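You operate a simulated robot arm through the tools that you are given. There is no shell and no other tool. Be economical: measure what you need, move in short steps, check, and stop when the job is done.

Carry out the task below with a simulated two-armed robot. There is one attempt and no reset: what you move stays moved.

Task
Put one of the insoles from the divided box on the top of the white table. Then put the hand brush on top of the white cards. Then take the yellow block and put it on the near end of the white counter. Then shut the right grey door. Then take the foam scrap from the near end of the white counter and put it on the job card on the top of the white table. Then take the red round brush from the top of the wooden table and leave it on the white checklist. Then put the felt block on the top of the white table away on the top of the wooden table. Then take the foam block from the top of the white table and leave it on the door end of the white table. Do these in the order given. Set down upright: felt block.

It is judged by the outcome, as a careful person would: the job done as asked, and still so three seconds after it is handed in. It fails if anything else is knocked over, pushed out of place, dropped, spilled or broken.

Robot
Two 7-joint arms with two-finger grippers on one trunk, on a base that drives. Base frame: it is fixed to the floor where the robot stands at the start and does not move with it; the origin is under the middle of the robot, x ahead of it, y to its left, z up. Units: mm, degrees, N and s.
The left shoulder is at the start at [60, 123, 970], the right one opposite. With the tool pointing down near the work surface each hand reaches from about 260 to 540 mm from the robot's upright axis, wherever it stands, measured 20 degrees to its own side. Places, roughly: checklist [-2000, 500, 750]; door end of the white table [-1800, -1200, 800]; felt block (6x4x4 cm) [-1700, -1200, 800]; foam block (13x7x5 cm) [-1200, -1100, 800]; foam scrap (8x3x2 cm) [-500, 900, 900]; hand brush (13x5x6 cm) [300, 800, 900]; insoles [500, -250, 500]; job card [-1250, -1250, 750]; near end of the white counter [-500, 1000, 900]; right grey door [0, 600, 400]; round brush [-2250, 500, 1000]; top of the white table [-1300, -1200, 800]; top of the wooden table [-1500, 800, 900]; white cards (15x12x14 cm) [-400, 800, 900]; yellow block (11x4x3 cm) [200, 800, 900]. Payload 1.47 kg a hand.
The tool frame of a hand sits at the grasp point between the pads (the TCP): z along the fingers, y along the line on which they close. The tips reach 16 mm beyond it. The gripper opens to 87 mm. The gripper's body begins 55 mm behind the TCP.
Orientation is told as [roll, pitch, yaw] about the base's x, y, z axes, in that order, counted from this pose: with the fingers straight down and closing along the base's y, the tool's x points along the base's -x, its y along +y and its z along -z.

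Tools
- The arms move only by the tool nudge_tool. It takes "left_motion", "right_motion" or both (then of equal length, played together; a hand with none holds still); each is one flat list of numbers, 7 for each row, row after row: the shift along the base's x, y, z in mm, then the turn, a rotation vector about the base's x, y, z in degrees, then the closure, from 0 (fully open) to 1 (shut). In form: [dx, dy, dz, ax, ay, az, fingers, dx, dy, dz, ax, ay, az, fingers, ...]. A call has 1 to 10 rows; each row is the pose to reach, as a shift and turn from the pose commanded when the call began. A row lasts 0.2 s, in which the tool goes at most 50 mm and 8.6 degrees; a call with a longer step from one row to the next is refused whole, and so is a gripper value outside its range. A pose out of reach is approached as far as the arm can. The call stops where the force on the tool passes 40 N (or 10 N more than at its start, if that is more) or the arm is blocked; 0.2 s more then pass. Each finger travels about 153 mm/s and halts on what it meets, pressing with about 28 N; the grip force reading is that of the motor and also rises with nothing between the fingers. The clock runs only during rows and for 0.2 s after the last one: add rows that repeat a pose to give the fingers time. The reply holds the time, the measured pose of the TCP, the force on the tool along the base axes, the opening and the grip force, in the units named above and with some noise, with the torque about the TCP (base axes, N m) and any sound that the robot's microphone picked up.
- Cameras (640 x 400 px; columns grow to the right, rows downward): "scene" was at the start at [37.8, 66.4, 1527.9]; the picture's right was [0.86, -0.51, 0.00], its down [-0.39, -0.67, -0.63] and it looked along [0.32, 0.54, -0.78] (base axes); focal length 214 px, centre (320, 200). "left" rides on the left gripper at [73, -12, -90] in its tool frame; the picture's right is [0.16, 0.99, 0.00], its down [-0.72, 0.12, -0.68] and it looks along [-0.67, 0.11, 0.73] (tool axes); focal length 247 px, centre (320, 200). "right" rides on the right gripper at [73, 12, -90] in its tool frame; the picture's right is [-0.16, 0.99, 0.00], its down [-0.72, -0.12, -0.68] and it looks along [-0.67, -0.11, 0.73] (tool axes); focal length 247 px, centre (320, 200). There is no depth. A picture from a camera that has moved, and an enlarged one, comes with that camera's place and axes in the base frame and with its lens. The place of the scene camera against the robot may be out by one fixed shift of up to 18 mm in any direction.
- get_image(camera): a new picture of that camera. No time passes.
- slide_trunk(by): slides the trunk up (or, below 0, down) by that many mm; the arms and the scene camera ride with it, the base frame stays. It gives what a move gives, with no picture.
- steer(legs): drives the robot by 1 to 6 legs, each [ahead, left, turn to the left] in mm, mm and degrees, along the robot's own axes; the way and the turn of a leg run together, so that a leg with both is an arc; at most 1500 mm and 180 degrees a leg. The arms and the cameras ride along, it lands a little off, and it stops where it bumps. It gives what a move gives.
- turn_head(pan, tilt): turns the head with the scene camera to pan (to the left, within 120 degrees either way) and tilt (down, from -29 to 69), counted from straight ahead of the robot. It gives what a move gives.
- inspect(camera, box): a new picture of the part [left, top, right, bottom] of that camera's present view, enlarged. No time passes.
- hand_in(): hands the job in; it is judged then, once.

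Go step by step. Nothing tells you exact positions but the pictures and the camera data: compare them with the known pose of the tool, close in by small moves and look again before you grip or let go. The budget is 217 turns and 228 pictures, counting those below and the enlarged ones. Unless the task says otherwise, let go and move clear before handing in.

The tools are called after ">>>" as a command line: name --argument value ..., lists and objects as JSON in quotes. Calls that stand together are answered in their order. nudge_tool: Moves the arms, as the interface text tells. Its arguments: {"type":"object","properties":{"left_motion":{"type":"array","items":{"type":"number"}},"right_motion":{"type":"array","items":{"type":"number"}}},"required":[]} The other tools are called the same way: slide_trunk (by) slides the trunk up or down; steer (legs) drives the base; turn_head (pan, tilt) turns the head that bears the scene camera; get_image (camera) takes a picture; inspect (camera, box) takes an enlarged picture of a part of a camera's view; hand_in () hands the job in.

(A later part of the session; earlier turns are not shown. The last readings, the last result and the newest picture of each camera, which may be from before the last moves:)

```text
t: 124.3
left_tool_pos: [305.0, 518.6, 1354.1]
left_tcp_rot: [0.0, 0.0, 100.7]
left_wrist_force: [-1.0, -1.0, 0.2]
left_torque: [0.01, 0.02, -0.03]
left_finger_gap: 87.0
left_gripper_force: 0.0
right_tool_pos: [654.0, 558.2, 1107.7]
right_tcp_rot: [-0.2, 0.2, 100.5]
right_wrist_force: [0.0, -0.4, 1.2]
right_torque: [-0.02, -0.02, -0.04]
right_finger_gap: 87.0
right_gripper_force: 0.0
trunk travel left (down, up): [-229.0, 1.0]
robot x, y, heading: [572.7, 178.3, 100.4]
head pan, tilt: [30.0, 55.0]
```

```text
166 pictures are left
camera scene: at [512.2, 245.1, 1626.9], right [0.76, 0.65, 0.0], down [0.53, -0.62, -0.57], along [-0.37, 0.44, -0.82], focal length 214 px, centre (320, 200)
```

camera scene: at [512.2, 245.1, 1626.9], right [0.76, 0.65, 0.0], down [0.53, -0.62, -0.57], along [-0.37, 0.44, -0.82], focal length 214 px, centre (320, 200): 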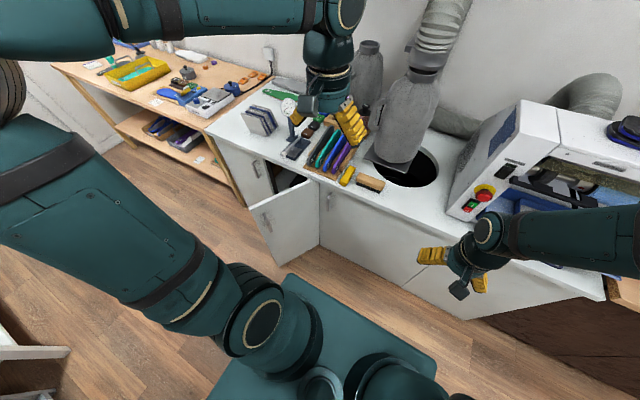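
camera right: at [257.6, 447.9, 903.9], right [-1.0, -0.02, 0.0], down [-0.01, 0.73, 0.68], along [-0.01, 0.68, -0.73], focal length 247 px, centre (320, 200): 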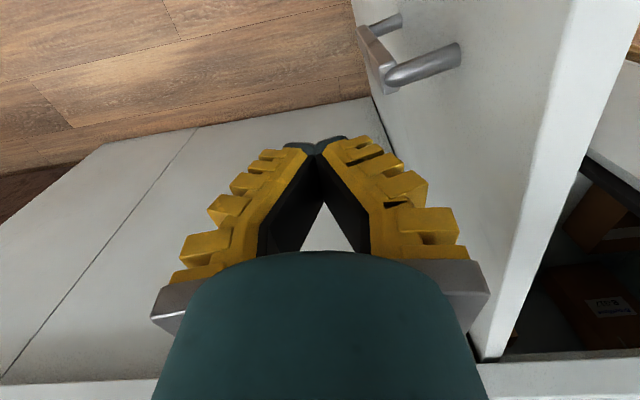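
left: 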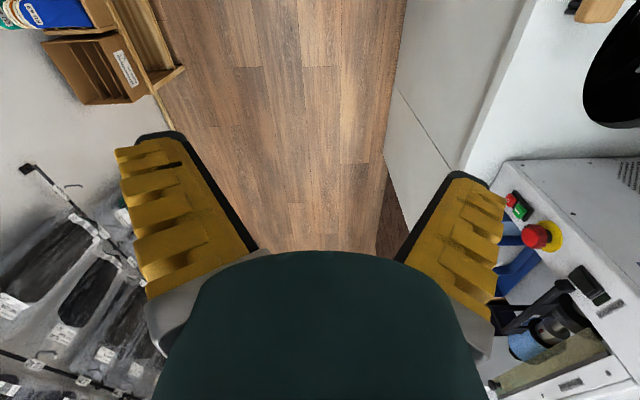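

Brush estimated near (275, 890, ~850), yellow block beside it. Pulling the right hand back and driving in 290 mm.

>>> nudge_tool --right_motion '[5, -30, 30, 0, 0, 0, 0, 10, -60, 60, 0, 0, 0, 0, 12, -70, 100, 0, 0, 0, 0]'

>>> steer --legs '[[290, 0, -0.5]]'

>>> get_image --camera "left"

>>> turn_head --pan 25 --tilt 60

>>> get_image --camera "scene"

```text
t: 125.1
left_tool_pos: [306.4, 518.3, 1355.6]
left_tcp_rot: [0.0, -0.1, 100.5]
left_wrist_force: [-0.4, 0.0, -0.3]
left_torque: [0.01, 0.0, -0.01]
left_finger_gap: 86.9
left_gripper_force: 0.1
right_tool_pos: [669.5, 485.7, 1208.7]
right_tcp_rot: [-0.1, 0.0, 100.4]
right_wrist_force: [-0.8, 0.0, -0.1]
right_torque: [0.03, 0.02, 0.03]
right_finger_gap: 87.0
right_gripper_force: 0.1
right hand out of reach, approached as far as the arm can: row 2
trunk travel left (down, up): [-229.0, 1.0]
robot x, y, heading: [573.5, 179.1, 100.6]
head pan, tilt: [30.0, 55.0]
```

```text
t: 127.1
left_tool_pos: [260.5, 811.6, 1353.8]
left_tcp_rot: [-0.1, 0.1, 99.8]
left_wrist_force: [-0.8, 0.5, -0.9]
left_torque: [0.03, 0.0, 0.0]
left_finger_gap: 86.8
left_gripper_force: 0.1
right_tool_pos: [620.0, 774.1, 1208.2]
right_tcp_rot: [-0.2, 0.1, 99.8]
right_wrist_force: [-0.2, 0.0, -0.3]
right_torque: [0.0, 0.02, 0.0]
right_finger_gap: 86.8
right_gripper_force: 0.0
trunk travel left (down, up): [-229.0, 1.0]
robot x, y, heading: [521.0, 465.7, 99.7]
head pan, tilt: [30.0, 55.0]
```

```text
165 pictures are left
camera left: at [281.3, 741.2, 1444.7], right [-0.95, -0.32, 0.0], down [-0.24, 0.69, 0.68], along [-0.22, 0.64, -0.73], focal length 247 px, centre (320, 200)
```

left: 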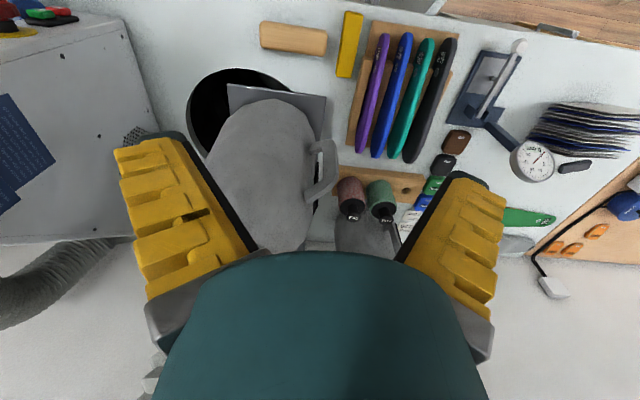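

```text
t: 127.8
left_tool_pos: [258.1, 811.0, 1354.1]
left_tcp_rot: [-0.1, 0.0, 99.9]
left_wrist_force: [0.6, -0.7, -0.2]
left_torque: [0.01, 0.03, 0.0]
left_finger_gap: 87.0
left_gripper_force: 0.1
right_tool_pos: [620.9, 775.3, 1208.5]
right_tcp_rot: [-0.1, 0.1, 99.7]
right_wrist_force: [-0.3, 0.4, 0.2]
right_torque: [0.02, 0.02, 0.0]
right_finger_gap: 87.2
right_gripper_force: 0.0
trunk travel left (down, up): [-229.0, 1.0]
robot x, y, heading: [520.4, 468.9, 99.7]
head pan, tilt: [25.0, 60.0]
```

```text
164 pictures are left
camera scene: at [469.4, 533.4, 1620.9], right [0.82, 0.57, 0.0], down [0.49, -0.71, -0.5], along [-0.29, 0.41, -0.87], focal length 214 px, centre (320, 200)
```

scene: 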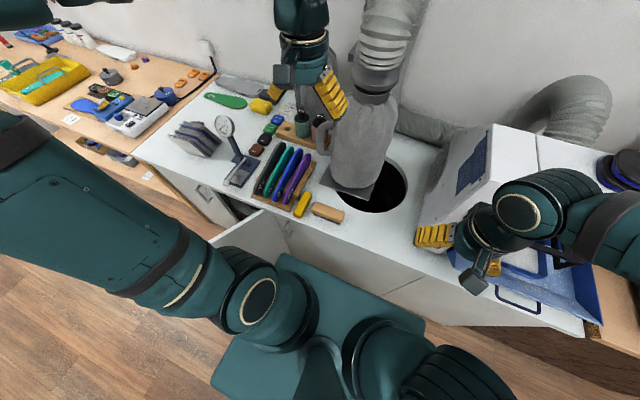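

Brush ≈ (299, 838), long axis along the counter, so I rotate the left gripper 90° to close across it while descending.

>>> nudge_tool --left_motion '[5, 2, -25, 0, 0, -8.5, 0, 10, 4, -50, 0, 0, -17, 0, 15, 6, -75, 0, 0, -25.5, 0, 20, 8, -100, 0, 0, -34, 0, 25, 10, -125, 0, 0, -42.5, 0, 30, 12, -150, 0, 0, -51, 0, 33, 14, -175, 0, 0, -59.5, 0, 36, 16, -200, 0, 0, -68, 0, 38, 18, -225, 0, 0, -76.5, 0, 40, 20, -250, 0, 0, -85, 0]'

>>> nudge_tool --left_motion '[0, 0, -10, 0, 0, -4, 0, 0, 0, -10, 0, 0, -4, 0]'

>>> get_image --camera "left"

>>> get_image --camera "scene"

```text
t: 130.0
left_tool_pos: [297.5, 830.6, 1105.1]
left_tcp_rot: [-0.1, 0.0, 14.7]
left_wrist_force: [1.0, -0.5, 0.6]
left_torque: [-0.02, -0.02, 0.03]
left_finger_gap: 87.0
left_gripper_force: 0.0
right_tool_pos: [619.6, 774.5, 1207.3]
right_tcp_rot: [-0.2, 0.1, 99.8]
right_wrist_force: [0.4, 1.0, -1.2]
right_torque: [-0.02, 0.0, -0.01]
right_finger_gap: 87.1
right_gripper_force: 0.0
trunk travel left (down, up): [-229.0, 1.0]
robot x, y, heading: [518.5, 463.9, 99.9]
head pan, tilt: [25.0, 60.0]
```

```text
t: 130.6
left_tool_pos: [297.1, 829.7, 1094.6]
left_tcp_rot: [0.0, -0.1, 10.8]
left_wrist_force: [-0.3, 0.2, -0.3]
left_torque: [0.01, 0.01, -0.03]
left_finger_gap: 87.1
left_gripper_force: 0.0
right_tool_pos: [619.5, 773.3, 1208.1]
right_tcp_rot: [-0.2, 0.1, 99.9]
right_wrist_force: [0.4, -1.1, -0.3]
right_torque: [0.03, -0.04, 0.0]
right_finger_gap: 87.0
right_gripper_force: 0.0
trunk travel left (down, up): [-229.0, 1.0]
robot x, y, heading: [519.7, 467.4, 99.8]
head pan, tilt: [25.0, 60.0]
```

```text
163 pictures are left
camera left: at [227.3, 805.3, 1184.7], right [-0.34, 0.94, 0.0], down [0.69, 0.25, 0.68], along [0.64, 0.23, -0.73], focal length 247 px, centre (320, 200)
```

left: 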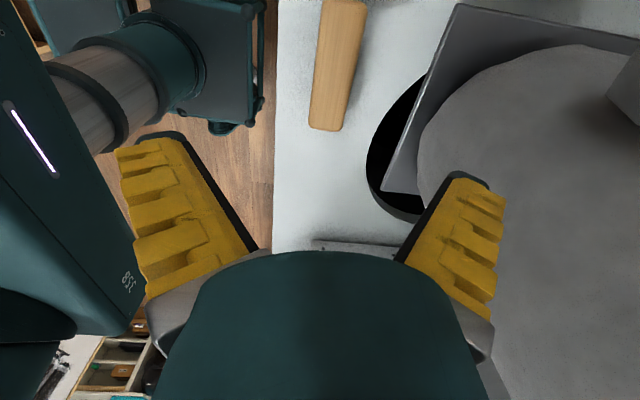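

```text
162 pictures are left
camera scene: at [469.5, 532.7, 1620.9], right [0.82, 0.57, 0.0], down [0.49, -0.71, -0.5], along [-0.29, 0.41, -0.87], focal length 214 px, centre (320, 200)
```

scene: 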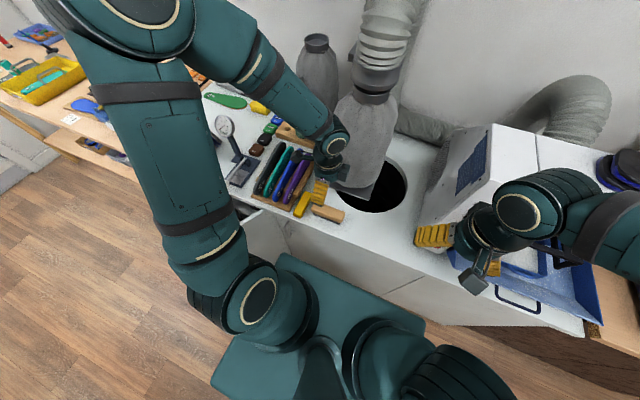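

Brush sits just below, ~15 mm further back. Correcting and descending to look again.

>>> nudge_tool --left_motion '[-2, 7, -40, 0, 0, 0, 0, -5, 14, -80, 0, 0, 0, 0, -5, 14, -110, 0, 0, 0, 0, -5, 14, -110, 0, 0, 0, 0]'

>>> get_image --camera "left"

>>> inspect --camera "scene" --box '[260, 130, 380, 240]'

```text
t: 131.6
left_tool_pos: [295.7, 844.0, 983.3]
left_tcp_rot: [0.0, 0.0, 11.0]
left_wrist_force: [0.9, 0.0, 0.1]
left_torque: [0.01, 0.01, 0.01]
left_finger_gap: 87.3
left_gripper_force: 0.1
right_tool_pos: [620.4, 774.5, 1208.1]
right_tcp_rot: [-0.2, 0.1, 99.8]
right_wrist_force: [0.0, -0.4, 0.5]
right_torque: [0.0, 0.04, -0.02]
right_finger_gap: 87.1
right_gripper_force: 0.2
trunk travel left (down, up): [-229.0, 1.0]
robot x, y, heading: [520.8, 464.3, 99.9]
head pan, tilt: [25.0, 60.0]
```

```text
161 pictures are left
camera left: at [225.3, 818.5, 1074.4], right [-0.34, 0.94, 0.0], down [0.69, 0.25, 0.68], along [0.64, 0.23, -0.73], focal length 247 px, centre (320, 200)
```

left: 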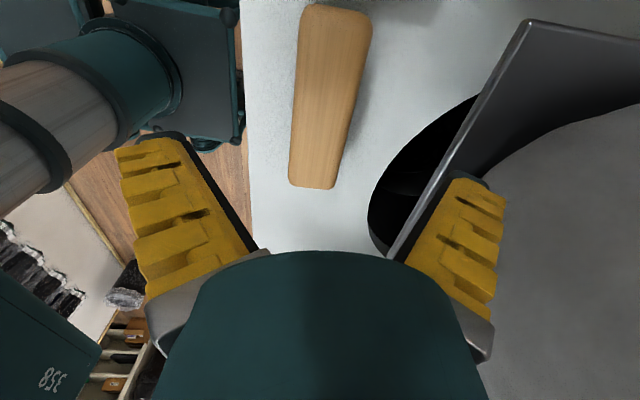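

```text
3.64 times, centred on (320, 185) of scene
camera zoom: at [469.2, 532.6, 1620.9], right [0.82, 0.57, 0.0], down [0.49, -0.71, -0.5], along [-0.29, 0.41, -0.87], focal length 780 px, centre (320, 254)
```

zoom: 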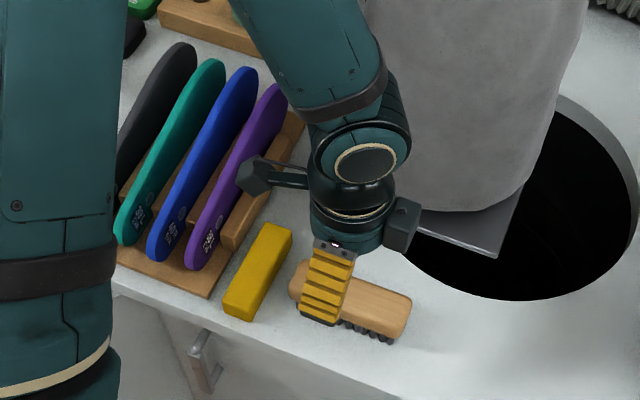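

Brush top is at z≈918 and centred under the fingers. Descending to grip the wooden body.

>>> nudge_tool --left_motion '[0, 0, -40, 0, 0, 0, 0, -1, 0, -75, 0, 0, 0, 0, -1, 0, -86, 0, 0, 0, 0, -1, 0, -86, 0, 0, 0, 0.3, -1, 0, -86, 0, 0, 0, 0.7, -1, 0, -86, 0, 0, 0, 0.7, -1, 0, -86, 0, 0, 0, 0.7]'

>>> get_image --camera "left"

```text
t: 133.2
left_tool_pos: [293.2, 843.4, 899.1]
left_tcp_rot: [0.0, 0.0, 10.8]
left_wrist_force: [-0.7, 1.7, 8.2]
left_torque: [-0.03, -0.02, 0.07]
left_finger_gap: 37.7
left_gripper_force: 28.1
right_tool_pos: [619.8, 774.1, 1208.8]
right_tcp_rot: [-0.2, 0.1, 99.8]
right_wrist_force: [-0.6, 0.0, 0.4]
right_torque: [0.02, 0.01, -0.03]
right_finger_gap: 87.0
right_gripper_force: 0.1
trunk travel left (down, up): [-229.0, 1.0]
robot x, y, heading: [517.4, 466.7, 99.8]
head pan, tilt: [25.0, 60.0]
```

```text
159 pictures are left
camera left: at [221.9, 818.8, 989.4], right [-0.34, 0.94, 0.0], down [0.69, 0.25, 0.68], along [0.64, 0.23, -0.73], focal length 247 px, centre (320, 200)
```

left: 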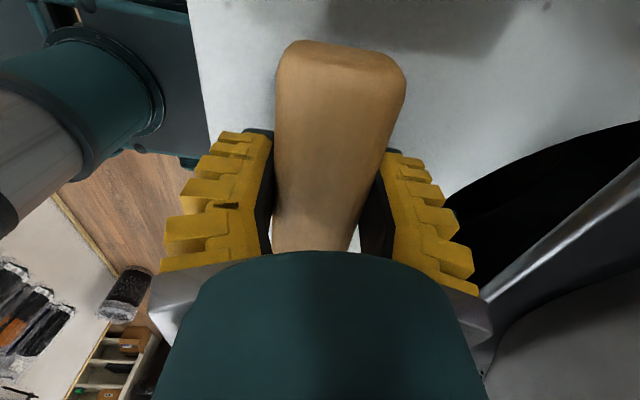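

Gripped (38 mm). Lifting straight up and checking.

>>> nudge_tool --left_motion '[0, 0, 20, 0, 0, 0, 0.8, 0, 0, 60, 0, 0, 0, 0.8, 0, -5, 105, 0, 0, 0, 0.8, 0, -10, 150, 0, 0, 0, 0.8, 0, -20, 195, 0, 0, 0, 0.8, 0, -30, 240, 0, 0, 0, 0.8]'

>>> get_image --camera "left"

>>> get_image --camera "scene"

```text
t: 134.6
left_tool_pos: [293.2, 812.0, 1138.4]
left_tcp_rot: [0.0, 0.0, 10.8]
left_wrist_force: [-0.1, -0.4, -1.0]
left_torque: [0.0, 0.01, 0.02]
left_finger_gap: 37.7
left_gripper_force: 27.7
right_tool_pos: [620.8, 771.8, 1207.7]
right_tcp_rot: [-0.2, 0.0, 99.8]
right_wrist_force: [0.3, 0.4, -0.3]
right_torque: [0.04, -0.01, -0.01]
right_finger_gap: 87.2
right_gripper_force: 0.0
trunk travel left (down, up): [-229.0, 1.0]
robot x, y, heading: [516.8, 468.2, 99.7]
head pan, tilt: [25.0, 60.0]
```

```text
158 pictures are left
camera left: at [222.7, 786.9, 1228.6], right [-0.34, 0.94, 0.0], down [0.69, 0.25, 0.68], along [0.64, 0.23, -0.73], focal length 247 px, centre (320, 200)
```

left: 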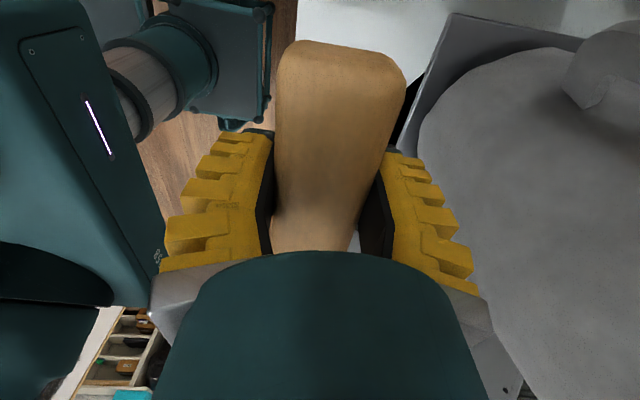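

```text
157 pictures are left
camera scene: at [469.7, 531.6, 1621.0], right [0.82, 0.57, 0.0], down [0.49, -0.71, -0.5], along [-0.29, 0.41, -0.87], focal length 214 px, centre (320, 200)
```

scene: 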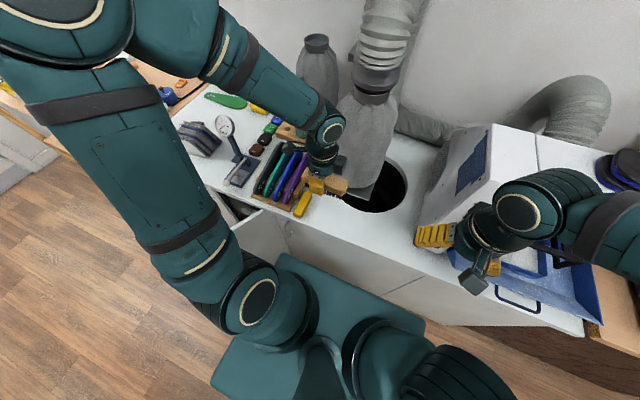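

Brush is held. Backing out, driving left past the door, to stand before the cards.

>>> steer --legs '[[-297, 0, 0.3], [0, 470, 0], [0, 470, 0]]'

>>> turn_head --pan 0 --tilt 50

>>> get_image --camera "scene"

```text
t: 145.1
left_tool_pos: [-584.9, 358.3, 1137.1]
left_tcp_rot: [0.0, 0.0, 11.4]
left_wrist_force: [0.4, -0.6, -0.9]
left_torque: [0.01, -0.01, -0.01]
left_finger_gap: 37.4
left_gripper_force: 27.6
right_tool_pos: [-256.5, 321.2, 1208.8]
right_tcp_rot: [-0.2, 0.0, 100.3]
right_wrist_force: [0.1, 0.2, 0.0]
right_torque: [0.01, 0.0, -0.02]
right_finger_gap: 86.7
right_gripper_force: 0.2
trunk travel left (down, up): [-229.0, 1.0]
robot x, y, heading: [-352.3, 15.0, 100.4]
head pan, tilt: [25.0, 60.0]
```

```text
t: 146.0
left_tool_pos: [-584.3, 357.8, 1136.9]
left_tcp_rot: [0.0, 0.0, 11.4]
left_wrist_force: [0.1, 0.0, -1.6]
left_torque: [-0.01, 0.01, 0.02]
left_finger_gap: 37.7
left_gripper_force: 28.3
right_tool_pos: [-256.5, 321.8, 1208.3]
right_tcp_rot: [-0.2, 0.0, 100.2]
right_wrist_force: [1.1, -0.1, -0.4]
right_torque: [0.02, -0.02, -0.01]
right_finger_gap: 87.1
right_gripper_force: 0.0
trunk travel left (down, up): [-229.0, 1.0]
robot x, y, heading: [-355.5, 15.3, 100.1]
head pan, tilt: [0.0, 50.0]
```

```text
156 pictures are left
camera scene: at [-380.1, 101.2, 1633.4], right [0.98, 0.18, 0.0], down [0.14, -0.75, -0.64], along [-0.12, 0.63, -0.77], focal length 214 px, centre (320, 200)
```

scene: 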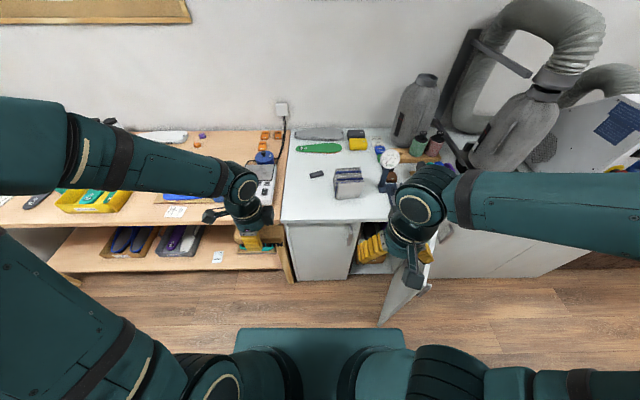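

Cards' top is about (-390, 760, 1000). Moving the right hand aside and driving in.

>>> nudge_tool --right_motion '[45, 8, 0, 0, 0, 0, 0, 90, 16, 10, 0, 0, 0, 0, 135, 24, 20, 0, 0, 0, 0, 160, 28, 30, 0, 0, 0, 0]'

>>> steer --legs '[[0, 30, 0], [290, 0, 0]]'

>>> turn_head --pan -5 --tilt 60

>>> get_image --camera "scene"

>>> inspect --camera "scene" --box '[260, 80, 400, 200]'

```text
t: 147.0
left_tool_pos: [-584.9, 357.9, 1137.2]
left_tcp_rot: [0.1, 0.1, 11.4]
left_wrist_force: [-1.0, 0.9, -0.6]
left_torque: [-0.03, 0.03, -0.01]
left_finger_gap: 37.5
left_gripper_force: 28.1
right_tool_pos: [-95.7, 349.9, 1238.8]
right_tcp_rot: [-0.2, 0.3, 100.3]
right_wrist_force: [0.3, -0.4, -0.4]
right_torque: [-0.02, 0.03, 0.02]
right_finger_gap: 86.9
right_gripper_force: 0.0
trunk travel left (down, up): [-229.0, 1.0]
robot x, y, heading: [-353.3, 16.2, 100.4]
head pan, tilt: [0.0, 50.0]
```

```text
t: 149.6
left_tool_pos: [-667.2, 646.0, 1136.3]
left_tcp_rot: [-0.2, 0.0, 11.4]
left_wrist_force: [-0.3, -0.4, -0.7]
left_torque: [-0.01, 0.02, 0.02]
left_finger_gap: 37.8
left_gripper_force: 28.0
right_tool_pos: [-180.0, 638.3, 1239.8]
right_tcp_rot: [-0.1, 0.1, 100.3]
right_wrist_force: [0.9, 0.0, 0.3]
right_torque: [-0.04, 0.0, -0.01]
right_finger_gap: 87.0
right_gripper_force: 0.0
trunk travel left (down, up): [-229.0, 1.0]
robot x, y, heading: [-435.8, 302.7, 100.1]
head pan, tilt: [0.0, 50.0]
```

```text
t: 150.3
left_tool_pos: [-666.5, 646.3, 1137.7]
left_tcp_rot: [0.0, 0.0, 11.4]
left_wrist_force: [0.3, -1.0, -0.9]
left_torque: [-0.01, 0.03, 0.02]
left_finger_gap: 37.5
left_gripper_force: 27.9
right_tool_pos: [-179.6, 637.1, 1238.9]
right_tcp_rot: [-0.2, 0.1, 100.4]
right_wrist_force: [0.7, -0.8, 0.4]
right_torque: [0.01, 0.0, -0.04]
right_finger_gap: 87.1
right_gripper_force: 0.0
trunk travel left (down, up): [-229.0, 1.0]
robot x, y, heading: [-432.9, 306.8, 100.0]
head pan, tilt: [-5.0, 60.0]
```

```text
155 pictures are left
camera scene: at [-455.4, 379.4, 1620.9], right [1.0, 0.09, 0.0], down [0.08, -0.86, -0.5], along [-0.05, 0.5, -0.87], focal length 214 px, centre (320, 200)
```

scene: 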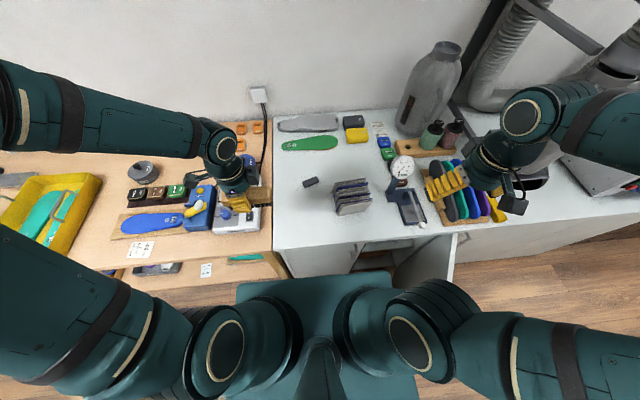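

```text
3.33 times, centred on (330, 140) of scene
camera zoom: at [-455.4, 379.4, 1620.9], right [1.0, 0.09, 0.0], down [0.08, -0.86, -0.5], along [-0.05, 0.5, -0.87], focal length 715 px, centre (287, 400)
```

zoom: 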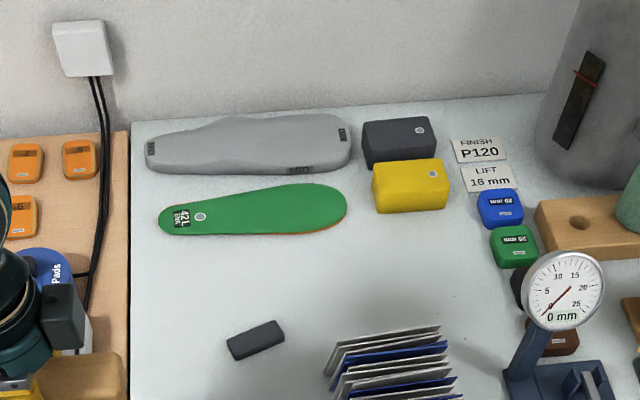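

Zooming onto the cards to understand their top.

>>> inspect --camera "scene" --box '[315, 165, 395, 225]'

>>> inspect --camera "right" --box '[380, 100, 640, 300]'

>>> get_image --camera "right"

```text
6.67 times, centred on (355, 195) of scene
camera zoom: at [-455.4, 379.4, 1620.9], right [1.0, 0.09, 0.0], down [0.08, -0.86, -0.5], along [-0.05, 0.5, -0.87], focal length 1430 px, centre (87, 233)
```

zoom: 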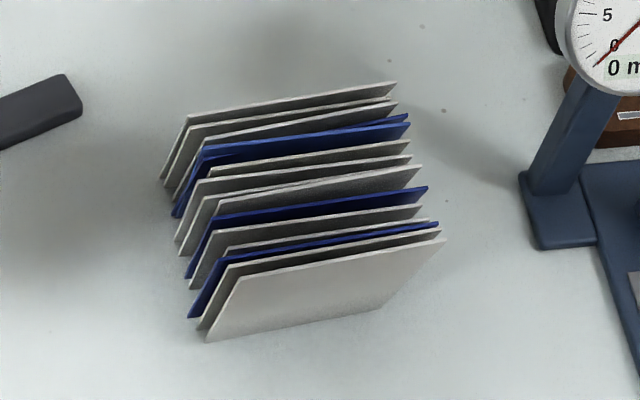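

```text
2.00 times, centred on (510, 200) of right
camera zoom: at [-178.6, 565.2, 1330.0], right [-1.0, -0.02, 0.0], down [-0.02, 0.73, 0.68], along [-0.01, 0.68, -0.73], focal length 494 px, centre (-60, 200)
```

zoom: 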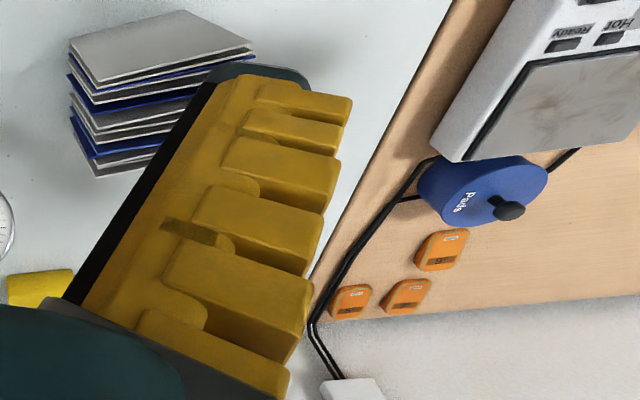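

```text
151 pictures are left
camera right: at [-178.6, 565.2, 1330.0], right [-1.0, -0.02, 0.0], down [-0.02, 0.73, 0.68], along [-0.01, 0.68, -0.73], focal length 247 px, centre (320, 200)
```

right: 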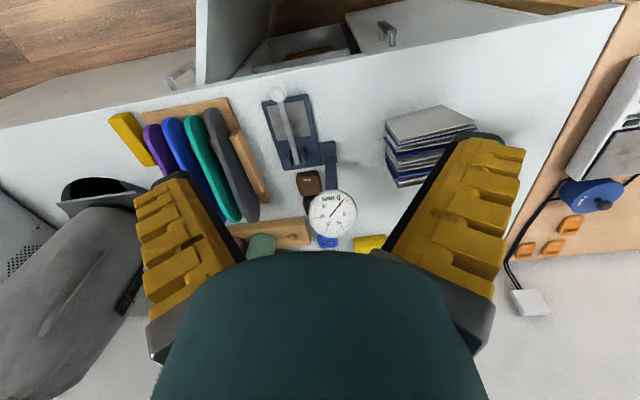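

The cards stand on edge as a block, centre around (-370, 816). Moving the brush above them at a safe height.

>>> nudge_tool --left_motion '[42, 24, 0, 0, 0, 0, 0.8, 84, 48, 0, 0, 0, 0, 0.8, 126, 72, 0, 0, 0, 0, 0.8, 168, 96, 0, 0, 0, 0, 0.8, 210, 120, 0, 0, 0, 0, 0.8, 252, 145, 0, 0, 0, 0, 0.8, 297, 168, 0, 0, 0, 0, 0.8, 297, 168, 0, 0, 0, 0, 0.8]'

>>> get_image --camera "left"

>>> get_image --camera "scene"

>>> get_image --camera "right"

```text
refused: row 7 steps farther than a row can; nothing moved
```

```text
150 pictures are left
camera left: at [-737.0, 620.3, 1227.9], right [-0.35, 0.94, 0.0], down [0.69, 0.26, 0.68], along [0.64, 0.24, -0.73], focal length 247 px, centre (320, 200)
```

left: 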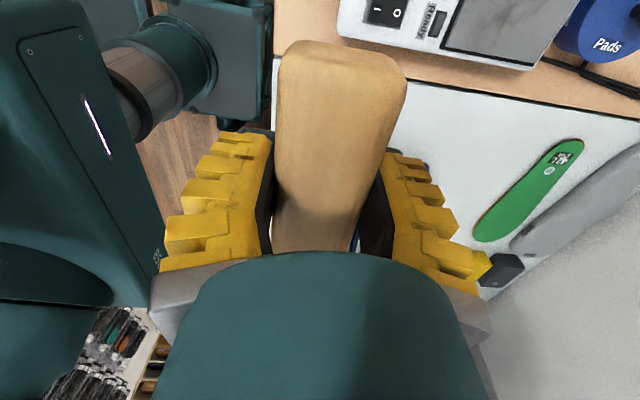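

```text
149 pictures are left
camera scene: at [-455.4, 379.4, 1620.9], right [1.0, 0.09, 0.0], down [0.08, -0.86, -0.5], along [-0.05, 0.5, -0.87], focal length 214 px, centre (320, 200)
```

scene: 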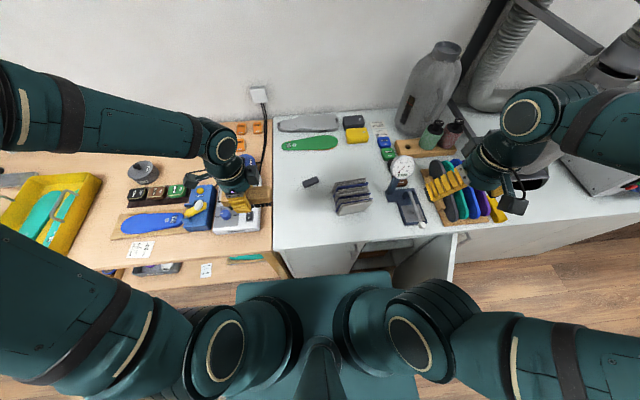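

```text
148 pictures are left
camera right: at [-178.6, 565.2, 1330.0], right [-1.0, -0.02, 0.0], down [-0.02, 0.73, 0.68], along [-0.01, 0.68, -0.73], focal length 247 px, centre (320, 200)
```

right: 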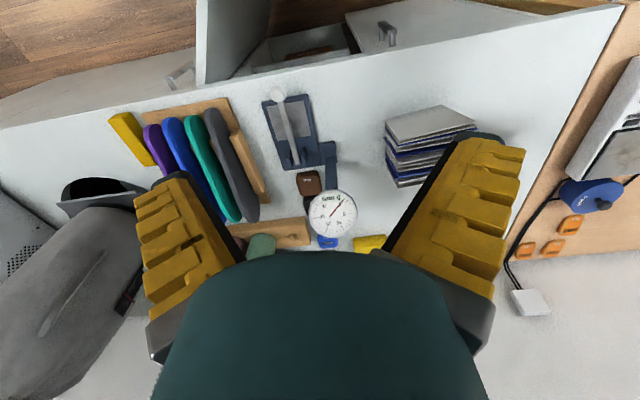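

Triangulation puts the card tops at z≈978, centre (-374, 795). Moving the brush over there.

>>> nudge_tool --left_motion '[40, 21, 0, 0, 0, 0, 0.8, 80, 42, 0, 0, 0, 0, 0.8, 120, 62, 0, 0, 0, 0, 0.8, 160, 82, 0, 0, 0, 0, 0.8, 200, 103, 0, 0, 0, 0, 0.8, 240, 124, 0, 0, 0, 0, 0.8, 280, 144, 0, 0, 0, 0, 0.8, 293, 149, 0, 0, 0, 0, 0.8, 293, 149, -20, 0, 0, 0, 0.8]'

>>> get_image --camera "left"

>>> get_image --camera "right"

>>> inspect --camera "scene" --box '[280, 120, 420, 220]'

```text
t: 152.3
left_tool_pos: [-373.3, 795.1, 1118.5]
left_tcp_rot: [0.0, 0.0, 11.3]
left_wrist_force: [0.9, 0.5, -1.1]
left_torque: [-0.02, 0.0, 0.04]
left_finger_gap: 37.3
left_gripper_force: 27.6
right_tool_pos: [-179.0, 637.8, 1239.7]
right_tcp_rot: [-0.1, 0.1, 100.3]
right_wrist_force: [-0.1, -0.8, -0.2]
right_torque: [-0.03, 0.03, 0.0]
right_finger_gap: 87.2
right_gripper_force: 0.1
trunk travel left (down, up): [-229.0, 1.0]
robot x, y, heading: [-433.2, 300.5, 100.4]
head pan, tilt: [-5.0, 60.0]
```

```text
147 pictures are left
camera left: at [-443.4, 768.8, 1208.2], right [-0.35, 0.94, 0.0], down [0.69, 0.26, 0.68], along [0.64, 0.24, -0.73], focal length 247 px, centre (320, 200)
```

left: 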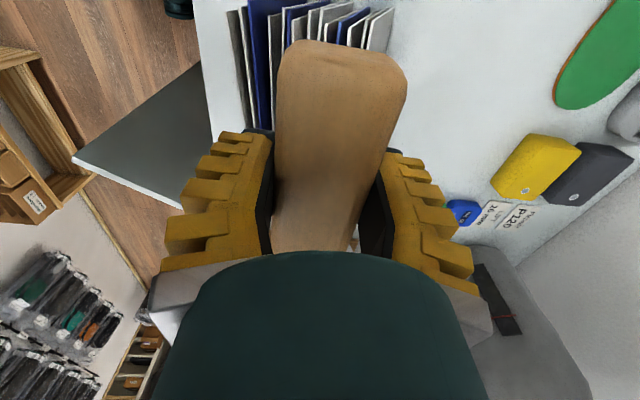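

```text
146 pictures are left
camera right: at [-178.5, 566.0, 1329.8], right [-1.0, -0.02, 0.0], down [-0.02, 0.73, 0.68], along [-0.01, 0.68, -0.73], focal length 247 px, centre (320, 200)
```

right: 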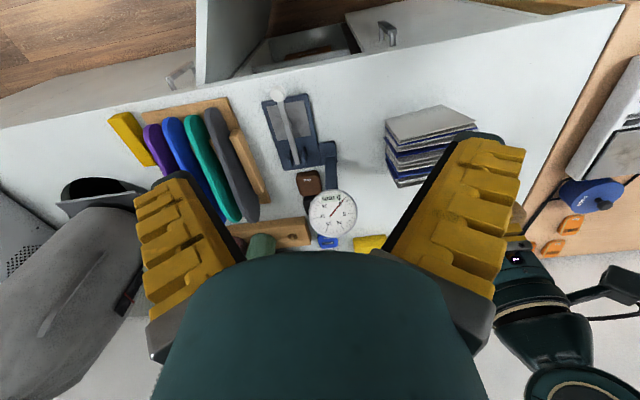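

```text
4.00 times, centred on (350, 170) of scene
camera zoom: at [-455.1, 380.3, 1620.8], right [1.0, 0.09, 0.0], down [0.08, -0.86, -0.5], along [-0.05, 0.5, -0.87], focal length 858 px, centre (200, 320)
```

zoom: 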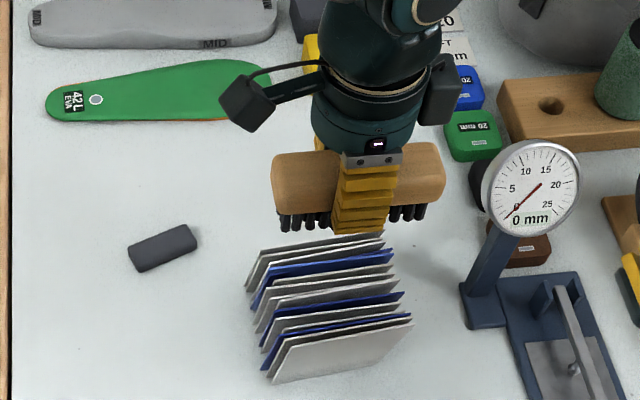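

Alignment good; lowering to just above contact, then in fine steps.

>>> nudge_tool --left_motion '[2, -3, -35, 0, 0, 0, 0.8, 3, -5, -70, 0, 0, 0, 0.8, 3, -5, -88, 0, 0, 0, 0.8, 3, -5, -88, 0, 0, 0, 0.8]'

>>> inspect --camera "scene" --box '[310, 130, 410, 220]'

>>> get_image --camera "left"

```text
t: 153.3
left_tool_pos: [-370.7, 788.3, 1030.3]
left_tcp_rot: [0.0, 0.0, 11.3]
left_wrist_force: [-0.9, -0.9, 8.4]
left_torque: [-0.18, 0.24, 0.06]
left_finger_gap: 37.7
left_gripper_force: 28.1
right_tool_pos: [-178.3, 637.3, 1238.7]
right_tcp_rot: [-0.2, 0.1, 100.2]
right_wrist_force: [-0.8, 0.0, 0.1]
right_torque: [0.0, -0.02, -0.01]
right_finger_gap: 87.0
right_gripper_force: 0.0
trunk travel left (down, up): [-229.0, 1.0]
robot x, y, heading: [-435.4, 302.4, 100.2]
head pan, tilt: [-5.0, 60.0]
```

```text
4.44 times, centred on (360, 175) of scene
camera zoom: at [-455.6, 378.9, 1621.0], right [1.0, 0.09, 0.0], down [0.08, -0.86, -0.5], along [-0.05, 0.5, -0.87], focal length 953 px, centre (142, 311)
```

zoom: 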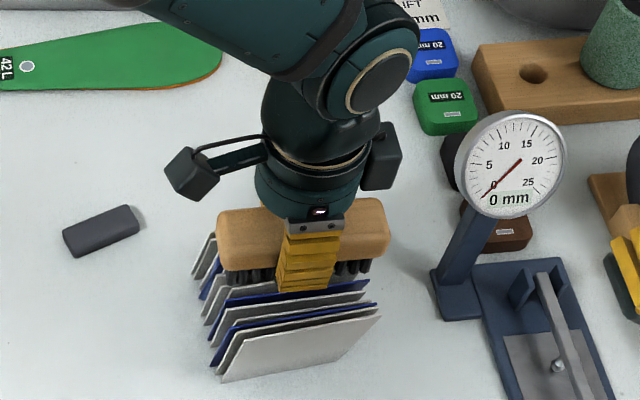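

```text
143 pictures are left
camera left: at [-441.0, 763.4, 1121.2], right [-0.35, 0.94, 0.0], down [0.69, 0.26, 0.68], along [0.64, 0.24, -0.73], focal length 247 px, centre (320, 200)
```

left: 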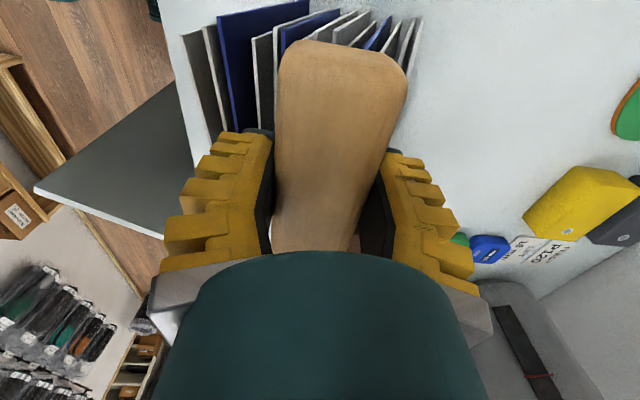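

Bristles touch the cards at TCP z≈1030. A slight lift, small recentring, and setting down.

>>> nudge_tool --left_motion '[0, 0, 12, 0, 0, 0, 0.8, 6, -8, 12, 0, 0, 0, 0.8, 6, -8, 4, 0, 0, 0, 0.8, 6, -8, 1, 0, 0, 0, 0.8]'

>>> inspect --camera "scene" --box '[310, 130, 410, 220]'

```text
t: 154.3
left_tool_pos: [-365.6, 781.0, 1031.2]
left_tcp_rot: [0.0, 0.0, 11.3]
left_wrist_force: [0.5, 0.1, 1.1]
left_torque: [-0.02, 0.1, -0.04]
left_finger_gap: 37.6
left_gripper_force: 28.2
right_tool_pos: [-179.2, 639.3, 1239.9]
right_tcp_rot: [0.0, 0.2, 100.4]
right_wrist_force: [0.3, 0.8, 0.4]
right_torque: [0.01, 0.02, 0.03]
right_finger_gap: 86.9
right_gripper_force: 0.0
trunk travel left (down, up): [-229.0, 1.0]
robot x, y, heading: [-440.7, 300.4, 100.4]
head pan, tilt: [-5.0, 60.0]
```

```text
4.44 times, centred on (360, 175) of scene
camera zoom: at [-455.3, 379.3, 1620.9], right [1.0, 0.09, 0.0], down [0.08, -0.86, -0.5], along [-0.05, 0.5, -0.87], focal length 953 px, centre (142, 311)
```

zoom: 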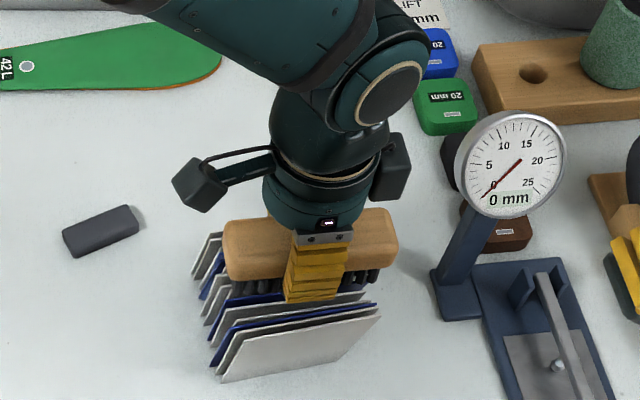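

Light contact. Lowering a touch more and releasing, then rising straight up.

>>> nudge_tool --left_motion '[0, 0, -3, 0, 0, 0, 0.8, 0, 0, -3, 0, 0, 0, 0.5, 0, 0, -3, 0, 0, 0, 0.3, 0, 0, -3, 0, 0, 0, 0.1, 0, 0, -3, 0, 0, 0, 0]'

>>> nudge_tool --left_motion '[0, 0, 15, 0, 0, 0, 0, 0, 0, 50, 0, 0, 0, 0, 0, 0, 95, 0, 0, 0, 0, 0, 0, 130, 0, 0, 0, 0]'

>>> get_image --camera "left"

>>> inspect --camera "scene" --box '[310, 130, 410, 220]'

```text
t: 155.5
left_tool_pos: [-365.3, 781.0, 1028.6]
left_tcp_rot: [0.0, 0.1, 11.4]
left_wrist_force: [0.4, 0.2, -0.1]
left_torque: [0.0, -0.01, -0.01]
left_finger_gap: 86.9
left_gripper_force: 0.1
right_tool_pos: [-179.7, 636.7, 1239.3]
right_tcp_rot: [-0.2, 0.1, 100.3]
right_wrist_force: [-0.3, -0.1, -0.1]
right_torque: [0.0, -0.04, 0.02]
right_finger_gap: 87.0
right_gripper_force: 0.1
trunk travel left (down, up): [-229.0, 1.0]
robot x, y, heading: [-436.5, 302.9, 100.1]
head pan, tilt: [-5.0, 60.0]
```

```text
t: 156.5
left_tool_pos: [-363.8, 779.8, 1156.2]
left_tcp_rot: [0.0, 0.0, 11.4]
left_wrist_force: [-0.3, 0.5, 0.2]
left_torque: [0.01, 0.02, 0.0]
left_finger_gap: 87.1
left_gripper_force: 0.0
right_tool_pos: [-179.7, 637.0, 1240.0]
right_tcp_rot: [-0.2, 0.2, 100.3]
right_wrist_force: [0.1, -0.7, -0.4]
right_torque: [0.02, -0.03, -0.02]
right_finger_gap: 87.0
right_gripper_force: 0.1
trunk travel left (down, up): [-229.0, 1.0]
robot x, y, heading: [-437.5, 301.7, 100.3]
head pan, tilt: [-5.0, 60.0]
```

```text
141 pictures are left
camera left: at [-434.0, 755.3, 1246.5], right [-0.35, 0.94, 0.0], down [0.69, 0.26, 0.68], along [0.64, 0.24, -0.73], focal length 247 px, centre (320, 200)
```

left: 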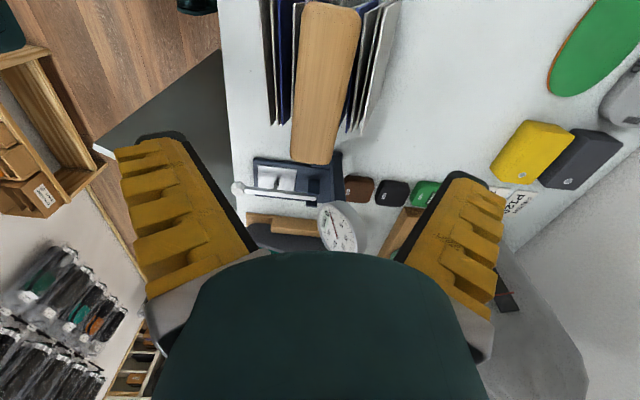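

```text
4.44 times, centred on (360, 175) of scene
camera zoom: at [-455.6, 379.1, 1620.9], right [1.0, 0.09, 0.0], down [0.08, -0.86, -0.5], along [-0.05, 0.5, -0.87], focal length 953 px, centre (142, 311)
```

zoom: 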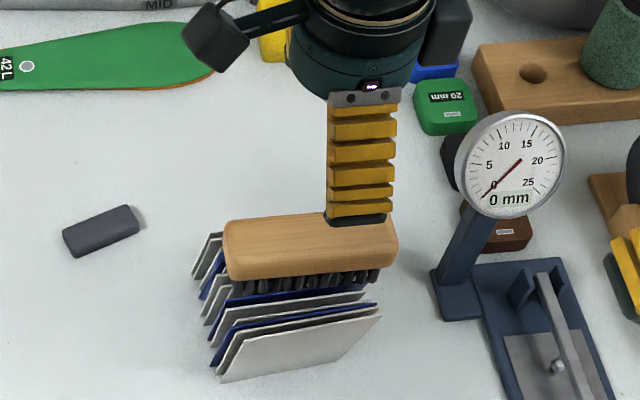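

Brush rests securely on the cards. Next the yellow block: rotating the left hand back, then driving around to the right of the door.

>>> nudge_tool --left_motion '[-20, -12, 10, 0, 0, 8.5, 0, -40, -24, 20, 0, 0, 17, 0, -60, -36, 30, 0, 0, 25.5, 0, -80, -48, 40, 0, 0, 34, 0, -100, -60, 50, 0, 0, 42.5, 0, -120, -72, 60, 0, 0, 51, 0, -140, -84, 60, 0, 0, 59.5, 0, -160, -96, 60, 0, 0, 68, 0, -180, -108, 60, 0, 0, 76.5, 0, -200, -120, 60, 0, 0, 85, 0]'

>>> steer --legs '[[-295, 0, 0], [0, -470, 0], [0, -480, 0]]'

>>> get_image --camera "left"

```text
t: 158.7
left_tool_pos: [-565.1, 660.8, 1216.2]
left_tcp_rot: [-0.1, -0.1, 96.5]
left_wrist_force: [0.2, -0.1, 0.4]
left_torque: [0.01, 0.01, 0.02]
left_finger_gap: 87.0
left_gripper_force: 0.0
right_tool_pos: [-179.7, 637.0, 1239.7]
right_tcp_rot: [-0.2, 0.2, 100.3]
right_wrist_force: [0.7, -0.1, 0.1]
right_torque: [0.03, -0.01, -0.01]
right_finger_gap: 86.9
right_gripper_force: 0.0
trunk travel left (down, up): [-229.0, 1.0]
robot x, y, heading: [-436.4, 304.7, 100.5]
head pan, tilt: [-5.0, 60.0]
```

```text
t: 169.2
left_tool_pos: [411.0, 542.1, 1215.9]
left_tcp_rot: [0.0, 0.0, 97.0]
left_wrist_force: [0.3, -0.4, -0.3]
left_torque: [-0.01, 0.0, -0.02]
left_finger_gap: 87.3
left_gripper_force: 0.0
right_tool_pos: [798.9, 522.5, 1238.6]
right_tcp_rot: [-0.1, 0.1, 100.9]
right_wrist_force: [-0.1, 0.0, 0.7]
right_torque: [-0.03, 0.0, 0.01]
right_finger_gap: 87.0
right_gripper_force: 0.0
trunk travel left (down, up): [-229.0, 1.0]
robot x, y, heading: [546.3, 184.0, 101.0]
head pan, tilt: [-5.0, 60.0]
```

```text
139 pictures are left
camera left: at [431.4, 471.0, 1307.2], right [-0.96, -0.28, 0.0], down [-0.2, 0.7, 0.68], along [-0.19, 0.65, -0.73], focal length 247 px, centre (320, 200)
```

left: 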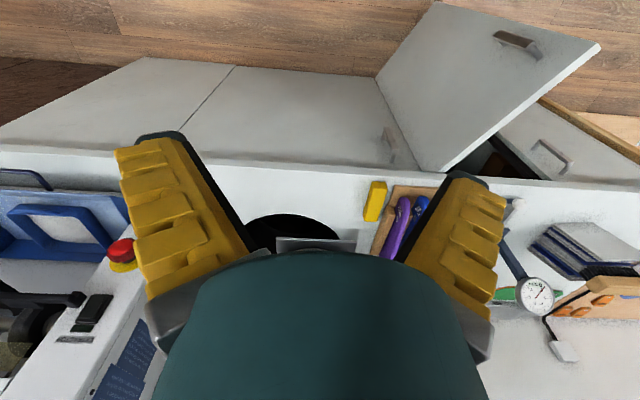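

Yellow block is near (192, 818, 888). Driving in again.

>>> nudge_tool --left_motion '[-40, -10, 0, 0, 0, 0, 0, -80, -20, 0, 0, 0, 0, 0]'

>>> steer --legs '[[285, 0, -1]]'

>>> get_image --camera "left"

```text
t: 169.8
left_tool_pos: [332.9, 520.7, 1218.9]
left_tcp_rot: [0.0, 0.0, 97.0]
left_wrist_force: [0.1, 0.0, -0.4]
left_torque: [0.02, -0.01, 0.04]
left_finger_gap: 87.1
left_gripper_force: 0.0
right_tool_pos: [796.9, 521.2, 1240.0]
right_tcp_rot: [-0.1, 0.1, 100.9]
right_wrist_force: [0.7, -0.1, 0.6]
right_torque: [0.0, 0.01, -0.02]
right_finger_gap: 86.9
right_gripper_force: 0.0
trunk travel left (down, up): [-229.0, 1.0]
robot x, y, heading: [542.6, 182.1, 101.0]
head pan, tilt: [-5.0, 60.0]
```

```text
t: 171.8
left_tool_pos: [289.8, 804.3, 1217.2]
left_tcp_rot: [0.0, 0.0, 95.8]
left_wrist_force: [-0.3, 0.3, -0.7]
left_torque: [0.01, 0.01, -0.06]
left_finger_gap: 87.2
left_gripper_force: 0.2
right_tool_pos: [753.1, 794.7, 1239.9]
right_tcp_rot: [0.0, 0.2, 99.7]
right_wrist_force: [-0.4, -0.7, -1.5]
right_torque: [-0.02, 0.01, -0.02]
right_finger_gap: 87.3
right_gripper_force: 0.1
trunk travel left (down, up): [-229.0, 1.0]
robot x, y, heading: [490.7, 459.8, 99.9]
head pan, tilt: [-5.0, 60.0]
```

```text
138 pictures are left
camera left: at [307.6, 732.4, 1307.9], right [-0.97, -0.26, 0.0], down [-0.19, 0.71, 0.68], along [-0.17, 0.66, -0.73], focal length 247 px, centre (320, 200)
```

left: 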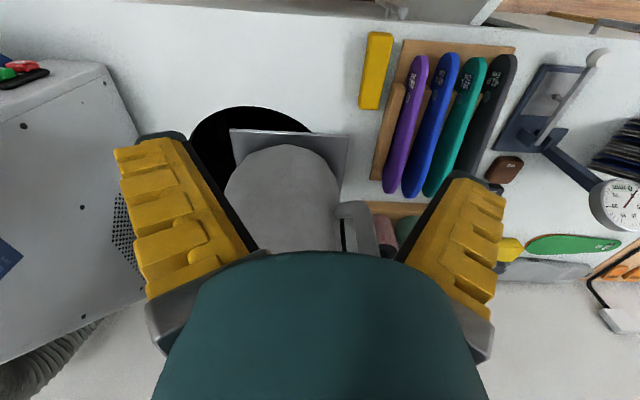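

Block centre ≈ (196, 822), long axis at ~105°, close to the rack, so I'll use a partly-open grip. Descending above it.

>>> nudge_tool --left_motion '[-15, 3, -40, 0, 0, 2, 0.1, -30, 6, -80, 0, 0, 4, 0.33, -45, 9, -120, 0, 0, 6, 0.33, -60, 12, -160, 0, 0, 8, 0.33, -75, 15, -200, 0, 0, 8.9, 0.33, -90, 18, -235, 0, 0, 8.9, 0.33, -90, 18, -250, 0, 0, 8.9, 0.33]'

>>> get_image --camera "left"

>>> turn_head --pan 25 --tilt 60

>>> inspect --camera "scene" --box '[240, 140, 360, 230]'

```text
t: 173.4
left_tool_pos: [199.3, 820.8, 967.4]
left_tcp_rot: [0.0, -0.1, 104.7]
left_wrist_force: [0.8, 0.0, 0.7]
left_torque: [0.01, 0.02, -0.02]
left_finger_gap: 62.8
left_gripper_force: 3.3
right_tool_pos: [754.2, 793.8, 1238.3]
right_tcp_rot: [-0.1, 0.2, 99.7]
right_wrist_force: [0.5, -0.3, -0.3]
right_torque: [0.0, 0.01, -0.01]
right_finger_gap: 87.0
right_gripper_force: 0.0
trunk travel left (down, up): [-229.0, 1.0]
robot x, y, heading: [493.4, 461.1, 100.1]
head pan, tilt: [-5.0, 60.0]
```

```text
137 pictures are left
camera left: at [228.7, 754.1, 1058.1], right [-0.91, -0.4, 0.0], down [-0.3, 0.67, 0.68], along [-0.27, 0.62, -0.73], focal length 247 px, centre (320, 200)
```

left: 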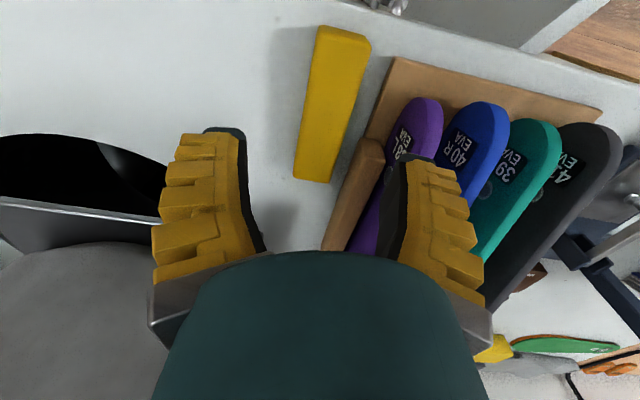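

```text
t: 174.3
left_tool_pos: [200.0, 820.3, 967.8]
left_tcp_rot: [0.0, 0.1, 104.7]
left_wrist_force: [0.0, -0.5, -0.2]
left_torque: [0.01, -0.03, 0.01]
left_finger_gap: 62.8
left_gripper_force: 3.4
right_tool_pos: [753.6, 794.5, 1238.1]
right_tcp_rot: [-0.1, 0.2, 99.7]
right_wrist_force: [-0.1, -0.3, 0.2]
right_torque: [0.01, 0.0, 0.06]
right_finger_gap: 86.9
right_gripper_force: 0.1
trunk travel left (down, up): [-229.0, 1.0]
robot x, y, heading: [492.9, 460.8, 99.9]
head pan, tilt: [25.0, 60.0]
```

```text
4.44 times, centred on (300, 185) of scene
camera zoom: at [442.9, 526.6, 1620.9], right [0.82, 0.57, 0.0], down [0.49, -0.71, -0.5], along [-0.28, 0.41, -0.87], focal length 953 px, centre (409, 267)
```

zoom: 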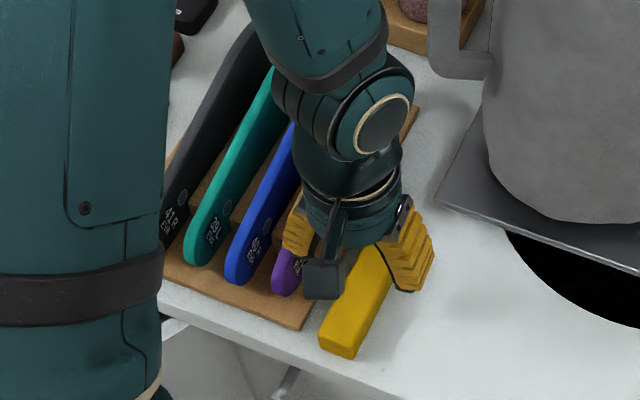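

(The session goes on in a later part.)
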